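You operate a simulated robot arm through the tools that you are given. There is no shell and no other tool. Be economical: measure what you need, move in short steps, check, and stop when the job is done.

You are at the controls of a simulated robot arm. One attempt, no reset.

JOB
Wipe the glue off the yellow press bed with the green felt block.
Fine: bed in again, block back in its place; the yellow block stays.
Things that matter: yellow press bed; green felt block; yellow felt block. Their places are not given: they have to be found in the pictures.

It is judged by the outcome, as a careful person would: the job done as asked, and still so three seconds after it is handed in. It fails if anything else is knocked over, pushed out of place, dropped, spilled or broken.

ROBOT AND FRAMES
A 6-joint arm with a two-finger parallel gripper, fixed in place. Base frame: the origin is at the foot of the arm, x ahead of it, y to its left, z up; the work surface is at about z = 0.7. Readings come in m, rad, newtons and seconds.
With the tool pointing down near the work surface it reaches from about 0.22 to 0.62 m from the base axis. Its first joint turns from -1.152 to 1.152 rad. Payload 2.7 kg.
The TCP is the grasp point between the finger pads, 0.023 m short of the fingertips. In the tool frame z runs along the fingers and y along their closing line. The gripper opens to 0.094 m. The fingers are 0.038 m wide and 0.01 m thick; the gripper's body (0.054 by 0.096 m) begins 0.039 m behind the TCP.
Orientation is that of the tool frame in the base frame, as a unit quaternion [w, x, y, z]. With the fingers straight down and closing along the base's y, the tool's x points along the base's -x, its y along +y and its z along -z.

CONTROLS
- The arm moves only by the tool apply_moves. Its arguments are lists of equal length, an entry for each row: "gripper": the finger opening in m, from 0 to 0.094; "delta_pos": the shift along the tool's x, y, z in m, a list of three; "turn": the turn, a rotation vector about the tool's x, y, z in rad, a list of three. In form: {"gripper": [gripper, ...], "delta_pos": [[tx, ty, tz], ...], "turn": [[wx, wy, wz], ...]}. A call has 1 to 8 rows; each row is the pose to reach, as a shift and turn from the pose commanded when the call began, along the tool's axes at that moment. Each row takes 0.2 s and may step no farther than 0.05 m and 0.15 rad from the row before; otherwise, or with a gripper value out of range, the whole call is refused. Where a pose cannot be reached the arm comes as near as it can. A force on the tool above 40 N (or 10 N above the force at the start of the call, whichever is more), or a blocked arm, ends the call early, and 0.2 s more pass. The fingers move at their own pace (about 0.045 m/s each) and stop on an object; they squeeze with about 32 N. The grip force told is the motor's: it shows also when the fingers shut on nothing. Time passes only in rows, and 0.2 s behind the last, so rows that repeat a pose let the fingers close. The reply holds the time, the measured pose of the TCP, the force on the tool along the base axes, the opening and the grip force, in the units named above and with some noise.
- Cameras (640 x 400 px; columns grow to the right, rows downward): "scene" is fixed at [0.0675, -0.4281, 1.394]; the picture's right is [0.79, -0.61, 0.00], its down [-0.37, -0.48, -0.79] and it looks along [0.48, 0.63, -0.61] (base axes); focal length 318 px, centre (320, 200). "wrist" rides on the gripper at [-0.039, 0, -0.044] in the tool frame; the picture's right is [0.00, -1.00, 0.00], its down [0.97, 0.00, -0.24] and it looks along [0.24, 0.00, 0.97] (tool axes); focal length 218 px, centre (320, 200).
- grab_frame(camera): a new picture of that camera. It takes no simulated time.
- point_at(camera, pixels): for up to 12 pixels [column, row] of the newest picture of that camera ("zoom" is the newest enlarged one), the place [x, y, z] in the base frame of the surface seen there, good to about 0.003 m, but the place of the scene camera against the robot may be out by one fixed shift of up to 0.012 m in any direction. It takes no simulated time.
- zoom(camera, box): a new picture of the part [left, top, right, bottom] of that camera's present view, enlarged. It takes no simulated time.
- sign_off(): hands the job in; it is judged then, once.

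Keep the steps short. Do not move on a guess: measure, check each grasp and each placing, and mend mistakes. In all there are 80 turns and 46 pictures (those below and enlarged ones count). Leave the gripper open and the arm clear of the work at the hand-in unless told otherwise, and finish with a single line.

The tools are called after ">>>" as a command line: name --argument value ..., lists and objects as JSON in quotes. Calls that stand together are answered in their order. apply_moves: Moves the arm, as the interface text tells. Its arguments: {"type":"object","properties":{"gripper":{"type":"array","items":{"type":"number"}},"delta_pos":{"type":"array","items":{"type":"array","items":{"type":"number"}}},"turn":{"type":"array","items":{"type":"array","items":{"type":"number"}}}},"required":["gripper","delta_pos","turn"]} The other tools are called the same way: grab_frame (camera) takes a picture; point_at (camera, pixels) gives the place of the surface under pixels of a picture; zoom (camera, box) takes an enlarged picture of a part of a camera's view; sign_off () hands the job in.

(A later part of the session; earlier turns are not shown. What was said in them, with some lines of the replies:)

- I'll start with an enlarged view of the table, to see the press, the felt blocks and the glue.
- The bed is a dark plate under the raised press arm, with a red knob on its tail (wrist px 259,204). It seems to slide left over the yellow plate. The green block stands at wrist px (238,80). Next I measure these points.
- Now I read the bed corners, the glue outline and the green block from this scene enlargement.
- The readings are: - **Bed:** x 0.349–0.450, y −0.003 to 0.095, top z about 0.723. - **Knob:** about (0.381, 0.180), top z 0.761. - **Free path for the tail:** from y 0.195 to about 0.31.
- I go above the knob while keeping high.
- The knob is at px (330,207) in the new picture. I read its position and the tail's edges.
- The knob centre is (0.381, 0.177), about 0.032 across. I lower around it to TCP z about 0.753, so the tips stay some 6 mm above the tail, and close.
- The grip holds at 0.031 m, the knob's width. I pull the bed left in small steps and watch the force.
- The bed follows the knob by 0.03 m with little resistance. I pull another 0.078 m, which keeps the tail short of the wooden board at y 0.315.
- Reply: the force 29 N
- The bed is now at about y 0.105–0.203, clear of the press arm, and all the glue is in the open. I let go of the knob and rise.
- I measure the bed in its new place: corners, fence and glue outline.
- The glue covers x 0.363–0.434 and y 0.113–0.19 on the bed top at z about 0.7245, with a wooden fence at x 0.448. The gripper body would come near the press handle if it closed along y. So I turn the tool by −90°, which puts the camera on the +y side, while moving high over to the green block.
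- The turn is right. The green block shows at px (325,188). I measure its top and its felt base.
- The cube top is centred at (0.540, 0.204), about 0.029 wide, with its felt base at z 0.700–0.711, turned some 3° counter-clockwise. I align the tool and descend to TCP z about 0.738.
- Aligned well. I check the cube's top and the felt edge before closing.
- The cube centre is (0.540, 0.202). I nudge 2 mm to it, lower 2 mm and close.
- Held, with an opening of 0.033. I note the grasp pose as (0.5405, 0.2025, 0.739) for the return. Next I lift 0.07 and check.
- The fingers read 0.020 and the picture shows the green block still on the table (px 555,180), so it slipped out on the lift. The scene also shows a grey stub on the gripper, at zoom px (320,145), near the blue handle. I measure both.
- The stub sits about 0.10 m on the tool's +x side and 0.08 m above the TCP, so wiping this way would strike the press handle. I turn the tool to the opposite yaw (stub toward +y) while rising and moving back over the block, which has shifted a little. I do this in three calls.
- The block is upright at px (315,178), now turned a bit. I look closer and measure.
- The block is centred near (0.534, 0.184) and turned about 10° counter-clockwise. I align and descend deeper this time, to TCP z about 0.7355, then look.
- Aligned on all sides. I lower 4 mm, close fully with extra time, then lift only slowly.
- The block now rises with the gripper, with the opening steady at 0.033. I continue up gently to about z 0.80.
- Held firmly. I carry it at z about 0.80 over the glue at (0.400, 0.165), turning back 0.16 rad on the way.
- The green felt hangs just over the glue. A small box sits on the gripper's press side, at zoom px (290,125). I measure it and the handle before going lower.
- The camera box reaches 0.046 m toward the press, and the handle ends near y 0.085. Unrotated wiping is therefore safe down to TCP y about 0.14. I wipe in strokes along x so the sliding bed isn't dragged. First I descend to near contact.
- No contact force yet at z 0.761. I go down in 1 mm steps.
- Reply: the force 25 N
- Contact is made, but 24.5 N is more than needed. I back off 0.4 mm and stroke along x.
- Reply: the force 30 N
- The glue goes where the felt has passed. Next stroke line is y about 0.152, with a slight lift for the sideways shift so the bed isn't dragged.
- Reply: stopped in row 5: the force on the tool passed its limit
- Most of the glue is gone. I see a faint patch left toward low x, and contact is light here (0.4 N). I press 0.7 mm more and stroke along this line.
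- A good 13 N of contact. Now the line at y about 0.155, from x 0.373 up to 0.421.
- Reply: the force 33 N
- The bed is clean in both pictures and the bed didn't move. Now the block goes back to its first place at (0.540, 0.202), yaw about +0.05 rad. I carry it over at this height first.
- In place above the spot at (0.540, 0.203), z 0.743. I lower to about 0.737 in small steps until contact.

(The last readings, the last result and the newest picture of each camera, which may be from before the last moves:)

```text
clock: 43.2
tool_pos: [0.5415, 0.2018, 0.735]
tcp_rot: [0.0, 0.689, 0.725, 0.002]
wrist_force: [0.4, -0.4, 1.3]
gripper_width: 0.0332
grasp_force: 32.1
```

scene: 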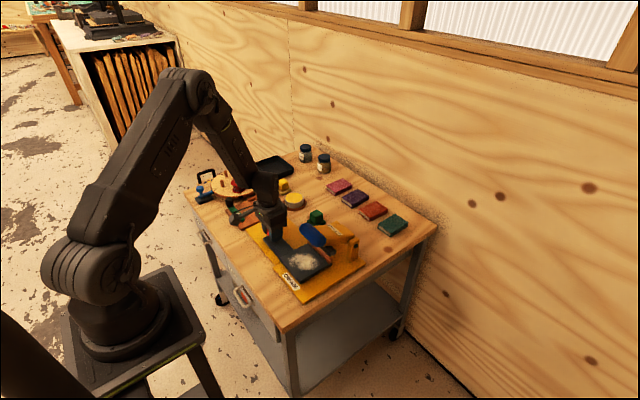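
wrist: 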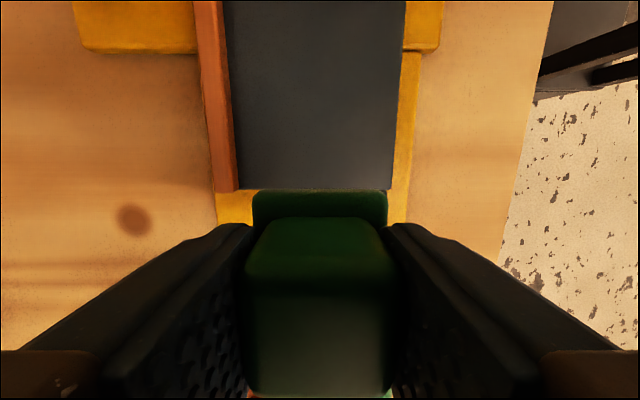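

First touch, 1.3 N. I open, wait for the fingers, then rise straight up and look.

>>> apply_moves --gripper '[0.05, 0.07, 0.07, 0.07, 0.07, 0.07, 0.07, 0.07]' --delta_pos '[[0, 0, 0], [0, 0, 0], [0, 0, 0], [0, 0, -0.02], [0, 0, -0.05], [0, 0, -0.09], [0, 0, -0.13], [0, 0, -0.15]]' --turn '[[0, 0, 0], [0, 0, 0], [0, 0, 0], [0, 0, 0], [0, 0, 0], [0, 0, 0], [0, 0, 0], [0, 0, 0]]'

>>> grab_frame --camera "wrist"

>>> point_at --camera "wrist" --pixels '[[320, 189], [305, 170], [335, 170], [305, 204], [335, 204], [300, 165], [340, 165]]'

```text
clock: 45.0
tool_pos: [0.5397, 0.201, 0.8869]
tcp_rot: [0.0, 0.689, 0.725, -0.001]
wrist_force: [0.2, 0.0, 0.2]
gripper_width: 0.0699
grasp_force: 0.1
```

```text
18 pictures are left
```

wrist: 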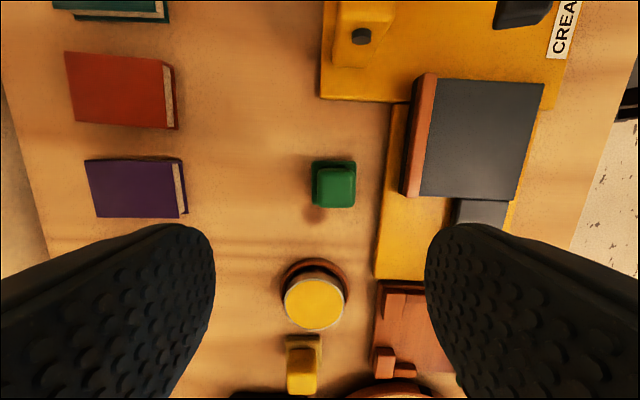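

```text
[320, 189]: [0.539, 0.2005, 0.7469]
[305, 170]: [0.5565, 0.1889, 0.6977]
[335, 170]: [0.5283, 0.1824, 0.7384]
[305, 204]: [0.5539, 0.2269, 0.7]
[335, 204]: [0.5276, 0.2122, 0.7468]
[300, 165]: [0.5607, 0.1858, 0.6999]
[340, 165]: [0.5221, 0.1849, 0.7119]
```

The whole bed is visible and clean. The block's position needs a closer look, at px (334,185).

>>> zoom --camera "wrist" --box '[286, 140, 382, 230]'

>>> point_at --camera "wrist" --pixels '[[335, 187], [318, 187], [353, 187], [335, 174], [335, 204], [313, 164], [354, 164], [314, 200], [298, 187], [370, 187]]'

>>> zoom --camera "scene" --box '[260, 200, 360, 300]'

```text
4.44 times, centred on (334, 185) of wrist
```

zoom: 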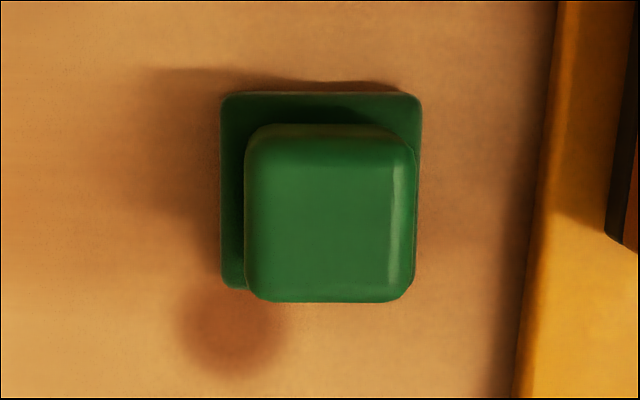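

```text
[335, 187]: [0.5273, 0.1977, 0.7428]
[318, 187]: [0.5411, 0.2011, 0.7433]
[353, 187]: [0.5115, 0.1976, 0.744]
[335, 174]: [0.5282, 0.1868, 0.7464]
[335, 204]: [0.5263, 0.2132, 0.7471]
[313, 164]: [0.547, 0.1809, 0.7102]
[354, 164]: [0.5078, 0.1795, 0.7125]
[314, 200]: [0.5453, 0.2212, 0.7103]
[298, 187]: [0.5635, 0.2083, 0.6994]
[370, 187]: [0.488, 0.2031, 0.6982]
```

```text
4.00 times, centred on (310, 250) of scene
```

zoom: 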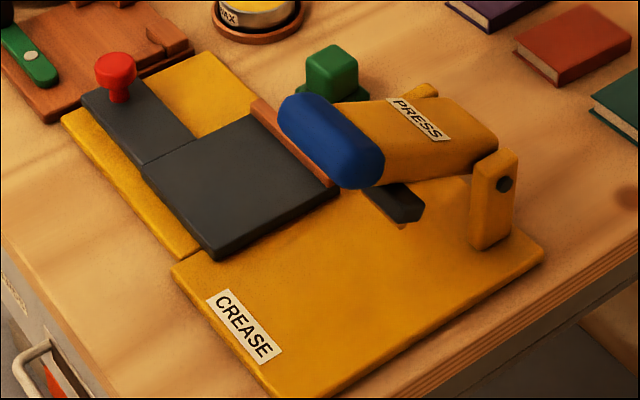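

The block stands at about (0.5275, 0.200), so it was drawn 12 mm toward −x as the fingers opened. I mend this by straddling it with a 0.055 opening and nudging it +x with the −x finger. Its face must end at x 0.5235, which means TCP x about 0.551. First I descend around it.

>>> apply_moves --gripper '[0.055, 0.055, 0.055, 0.055, 0.055]' --delta_pos '[[-0.0009, -0.0125, 0.04], [-0.0009, -0.0125, 0.08], [-0.0009, -0.0125, 0.12], [-0.0009, -0.0125, 0.148], [-0.0009, -0.0125, 0.148]]' --turn '[[0, 0, 0], [0, 0, 0], [0, 0, 0], [0, 0, 0], [0, 0, 0]]'

>>> grab_frame --camera "wrist"

>>> point_at --camera "wrist" --pixels '[[320, 320], [255, 320], [375, 320], [320, 262], [320, 368], [320, 195]]'

```text
clock: 46.2
tool_pos: [0.5333, 0.2018, 0.7356]
tcp_rot: [0.001, 0.689, 0.725, 0.001]
wrist_force: [1.0, 0.3, 0.3]
gripper_width: 0.0552
grasp_force: 0.0
```

```text
15 pictures are left
```

wrist: 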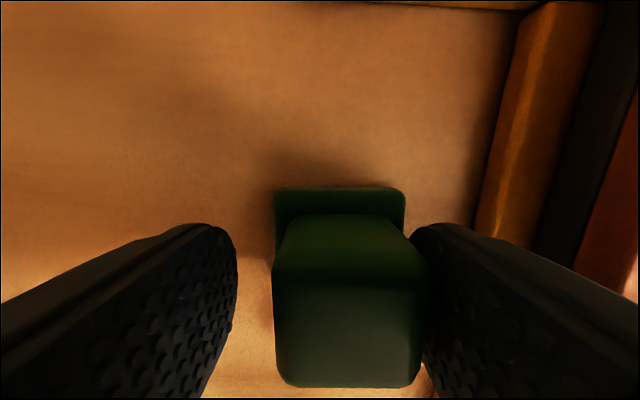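

```text
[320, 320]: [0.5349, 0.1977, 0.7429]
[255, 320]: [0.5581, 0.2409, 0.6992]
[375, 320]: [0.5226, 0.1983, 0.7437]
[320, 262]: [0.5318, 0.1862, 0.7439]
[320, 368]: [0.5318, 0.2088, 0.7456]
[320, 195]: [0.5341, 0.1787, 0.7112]
```

The −x finger is near the cube face already. I re-read the pose with a still row before pushing.

>>> apply_moves --gripper '[0.055]' --delta_pos '[[0, 0, 0]]' --turn '[[0, 0, 0]]'

```text
clock: 46.6
tool_pos: [0.5332, 0.202, 0.7384]
tcp_rot: [-0.001, 0.689, 0.725, -0.001]
wrist_force: [0.6, 0.0, 0.6]
gripper_width: 0.0549
grasp_force: 0.1
```

The pose is steady at x 0.5332. I push +x by 0.018 in small steps.

>>> apply_moves --gripper '[0.055, 0.055, 0.055, 0.055, 0.055, 0.055]' --delta_pos '[[0, 0.004, 0], [0, 0.008, 0], [0, 0.012, 0], [0, 0.015, 0], [0, 0.0175, 0], [0, 0.0175, 0]]' --turn '[[0, 0, 0], [0, 0, 0], [0, 0, 0], [0, 0, 0], [0, 0, 0], [0, 0, 0]]'

>>> grab_frame --camera "wrist"

>>> point_at --camera "wrist" --pixels '[[320, 320], [290, 320], [350, 320], [400, 320], [350, 262], [350, 368], [350, 195], [280, 200], [400, 200]]'

```text
clock: 48.0
tool_pos: [0.5464, 0.2022, 0.736]
tcp_rot: [0.0, 0.689, 0.725, 0.0]
wrist_force: [-0.2, -0.8, 1.1]
gripper_width: 0.055
grasp_force: 0.0
```

```text
14 pictures are left
```

wrist: 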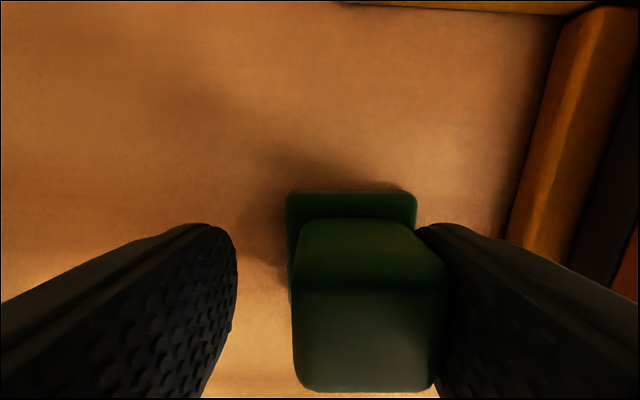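

```text
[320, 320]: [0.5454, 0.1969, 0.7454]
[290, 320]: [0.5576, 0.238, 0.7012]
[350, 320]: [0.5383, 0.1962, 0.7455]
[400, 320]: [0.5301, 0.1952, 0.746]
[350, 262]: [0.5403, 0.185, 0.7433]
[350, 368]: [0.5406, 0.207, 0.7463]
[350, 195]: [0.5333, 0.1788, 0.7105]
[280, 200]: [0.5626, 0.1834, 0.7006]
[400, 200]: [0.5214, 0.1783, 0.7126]
```

The cube centre is now about x 0.536. It needs 4 mm more, so I push that and re-read.

>>> apply_moves --gripper '[0.055, 0.055, 0.055]' --delta_pos '[[0, 0.002, 0], [0, 0.004, 0], [0, 0.004, 0]]' --turn '[[0, 0, 0], [0, 0, 0], [0, 0, 0]]'

>>> apply_moves --gripper '[0.055, 0.055, 0.055, 0.055, 0.055, 0.055, 0.055]' --delta_pos '[[0, -0.006, 0], [0, -0.01, 0], [0, -0.01, -0.02], [0, -0.01, -0.05], [0, -0.01, -0.09], [0, -0.01, -0.13], [0, -0.01, -0.15]]' --turn '[[0, 0, 0], [0, 0, 0], [0, 0, 0], [0, 0, 0], [0, 0, 0], [0, 0, 0], [0, 0, 0]]'

>>> zoom --camera "wrist" --box '[270, 140, 366, 230]'

>>> zoom --camera "scene" --box '[260, 200, 360, 300]'

```text
clock: 48.8
tool_pos: [0.5503, 0.2006, 0.7371]
tcp_rot: [0.0, 0.688, 0.726, 0.0]
wrist_force: [-1.3, 0.4, -0.4]
gripper_width: 0.055
grasp_force: 0.1
```

```text
clock: 50.4
tool_pos: [0.5399, 0.2025, 0.8869]
tcp_rot: [0.001, 0.689, 0.725, 0.0]
wrist_force: [-0.2, 0.4, 0.5]
gripper_width: 0.055
grasp_force: 0.0
```

```text
4.44 times, centred on (318, 185) of wrist
```

zoom: 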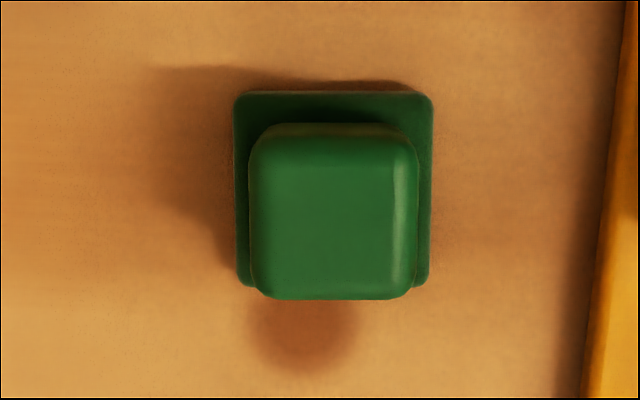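

```text
4.00 times, centred on (310, 250) of scene
```

zoom: 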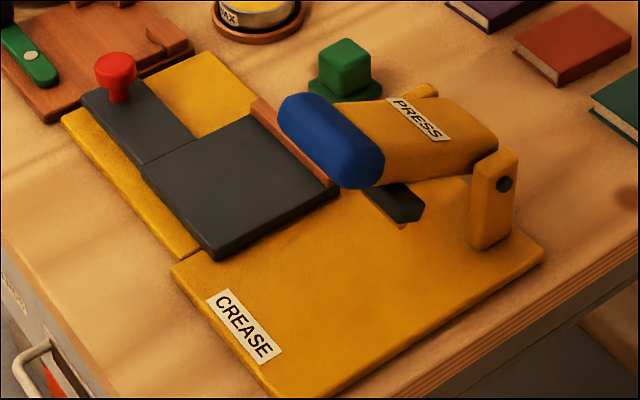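

In the scene view the green block stands just where it was at the start. Now the bed: I turn back to the first orientation while moving high over to the knob at (0.380, 0.282).

>>> apply_moves --gripper '[0.07, 0.07, 0.07, 0.07, 0.07, 0.07, 0.07, 0.07]' --delta_pos '[[0.011, -0.019, 0], [0.022, -0.038, 0], [0.033, -0.058, 0], [0.044, -0.077, 0], [0.055, -0.097, 0], [0.066, -0.116, 0], [0.077, -0.136, 0], [0.0879, -0.1548, 0]]' --turn '[[0, 0, -0.14], [0, 0, -0.28], [0, 0, -0.42], [0, 0, -0.56], [0, 0, -0.7], [0, 0, -0.84], [0, 0, -0.98], [0, 0, -1.12]]'

>>> apply_moves --gripper '[0.07, 0.07, 0.07, 0.07]' --delta_pos '[[0, 0, 0], [0, 0, 0.01], [0, 0, 0.02], [0, 0, 0.02]]' --turn '[[0, 0, -0.13], [0, 0, -0.26], [0, 0, -0.4008], [0, 0, -0.4008]]'

>>> grab_frame --camera "wrist"

>>> point_at --camera "wrist" --pixels '[[320, 200], [300, 200], [338, 200], [320, 185], [320, 215]]'

```text
clock: 52.2
tool_pos: [0.3798, 0.2822, 0.8885]
tcp_rot: [-0.001, 0.198, 0.98, 0.001]
wrist_force: [0.9, -0.4, -0.3]
gripper_width: 0.0699
grasp_force: 0.1
```

```text
clock: 53.2
tool_pos: [0.3795, 0.2803, 0.8672]
tcp_rot: [0.001, 0.0, 1.0, 0.0]
wrist_force: [-0.7, -0.6, 0.1]
gripper_width: 0.0698
grasp_force: 0.0
```

```text
11 pictures are left
```

wrist: 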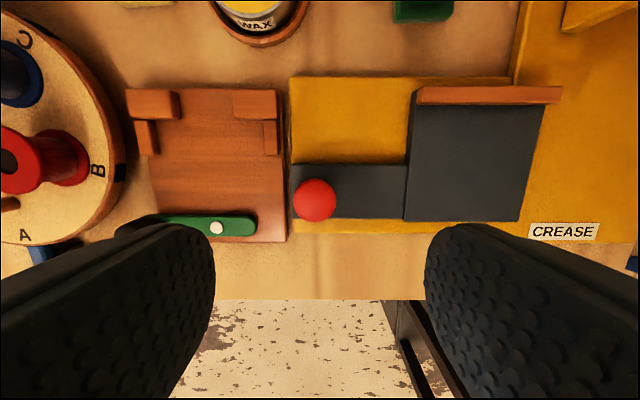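

```text
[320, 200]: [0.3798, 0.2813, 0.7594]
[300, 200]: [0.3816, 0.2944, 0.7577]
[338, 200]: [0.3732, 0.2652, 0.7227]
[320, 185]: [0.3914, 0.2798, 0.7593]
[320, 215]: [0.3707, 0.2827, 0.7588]
```

The bed is fully clean. The knob is at (0.380, 0.284). I lower around it and close.

>>> apply_moves --gripper '[0.07, 0.07, 0.07, 0.03, 0.02, 0.02, 0.02, 0.02]' --delta_pos '[[0, 0.003, 0.04], [0, 0.003, 0.08], [0, 0.003, 0.113], [0, 0.003, 0.113], [0, 0.003, 0.113], [0, 0.003, 0.113], [0, 0.003, 0.113], [0, 0.003, 0.113]]' --turn '[[0, 0, 0], [0, 0, 0], [0, 0, 0], [0, 0, 0], [0, 0, 0], [0, 0, 0], [0, 0, 0], [0, 0, 0]]'

```text
clock: 55.0
tool_pos: [0.378, 0.287, 0.753]
tcp_rot: [-0.001, 0.0, 1.0, 0.0]
wrist_force: [3.7, -1.3, -7.3]
gripper_width: 0.0315
grasp_force: 44.3
```

The knob is gripped at y about 0.285. I push the bed in by 0.095 in steps, then check.

>>> apply_moves --gripper '[0.02, 0.02, 0.02, 0.02, 0.02, 0.02, 0.02]' --delta_pos '[[0, -0.012, 0], [0, -0.026, 0], [0, -0.04, 0], [0, -0.054, 0], [0, -0.068, 0], [0, -0.082, 0], [0, -0.095, 0]]' --turn '[[0, 0, 0], [0, 0, 0], [0, 0, 0], [0, 0, 0], [0, 0, 0], [0, 0, 0], [0, 0, 0]]'

```text
clock: 56.6
tool_pos: [0.3788, 0.1897, 0.7518]
tcp_rot: [0.0, 0.0, 1.0, 0.0]
wrist_force: [-9.7, 2.7, -4.7]
gripper_width: 0.0312
grasp_force: 45.3
```

It moves freely and is now at y 0.190. About 0.015 remains to the first place (0.1745), so I push on in small steps toward any stop.

>>> apply_moves --gripper '[0.02, 0.02, 0.02, 0.02, 0.02]' --delta_pos '[[0, -0.004, 0], [0, -0.008, 0], [0, -0.011, 0], [0, -0.013, 0], [0, -0.0145, 0]]' --turn '[[0, 0, 0], [0, 0, 0], [0, 0, 0], [0, 0, 0], [0, 0, 0]]'

>>> zoom --camera "scene" --box '[260, 200, 360, 300]'

```text
clock: 57.8
tool_pos: [0.3788, 0.1754, 0.7524]
tcp_rot: [-0.001, -0.002, 1.0, 0.0]
wrist_force: [-20.7, 17.1, -14.8]
gripper_width: 0.0315
grasp_force: 44.6
```

```text
4.00 times, centred on (310, 250) of scene
```

zoom: 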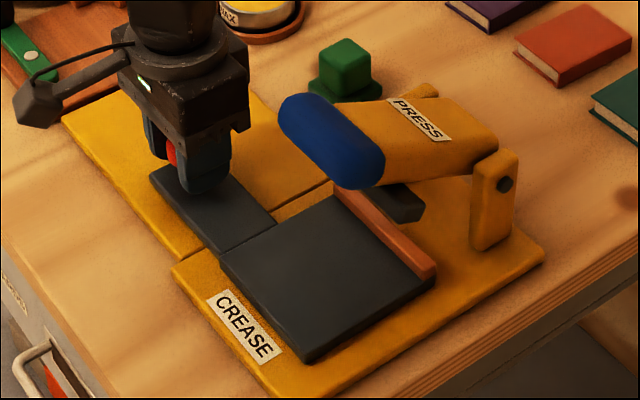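

The bed corners are at the same pixels as at the start (222,262; 303,360; 435,278), and 17 N along y shows the stop. I release and rise clear.

>>> apply_moves --gripper '[0.05, 0.07, 0.07, 0.07, 0.07, 0.07, 0.07, 0.07]' --delta_pos '[[0, 0, 0], [0, 0, 0], [0, 0, 0], [0, 0, -0.03], [0, 0, -0.07], [0, 0, -0.11], [0, 0, -0.15], [0, 0, -0.19]]' --turn '[[0, 0, 0], [0, 0, 0], [0, 0, 0], [0, 0, 0], [0, 0, 0], [0, 0, 0], [0, 0, 0], [0, 0, 0]]'

>>> zoom --camera "scene" --box '[260, 200, 360, 300]'

>>> grab_frame --camera "wrist"

>>> point_at --camera "wrist" --pixels '[[322, 196], [310, 180], [300, 75], [310, 95]]'

```text
clock: 59.6
tool_pos: [0.3799, 0.1753, 0.9458]
tcp_rot: [0.001, 0.0, 1.0, 0.0]
wrist_force: [-0.5, 0.3, 0.4]
gripper_width: 0.07
grasp_force: 0.0
```

```text
4.00 times, centred on (310, 250) of scene
```

zoom: 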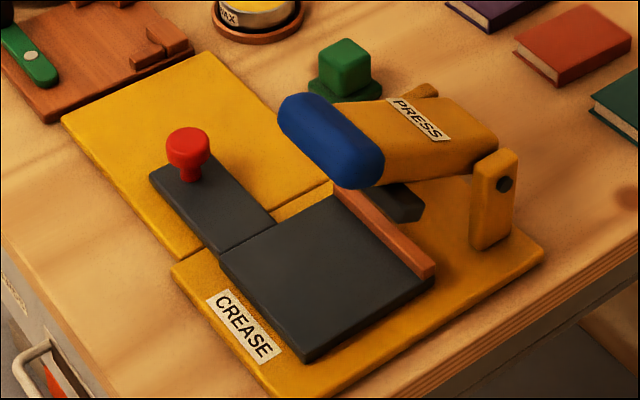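

```text
8 pictures are left
```

wrist: 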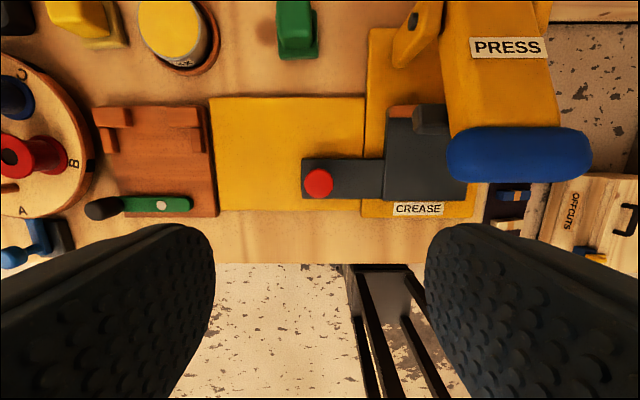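

```text
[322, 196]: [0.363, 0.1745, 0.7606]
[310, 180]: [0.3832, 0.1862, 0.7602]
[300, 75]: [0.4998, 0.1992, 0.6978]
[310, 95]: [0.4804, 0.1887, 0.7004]
```

The scene matches the start picture, except that the bed is clean. The bed is in, the green block is back in its place, and the yellow block and everything else are untouched. The gripper is open and the arm is clear, so I hand in.

>>> sign_off

```text
The job is handed in.
```

The press bed is wiped clean and pushed back in, the green felt block is back in its place (it slipped from the grip once on the first lift and needed a nudge after placing), and the yellow felt block was not touched.
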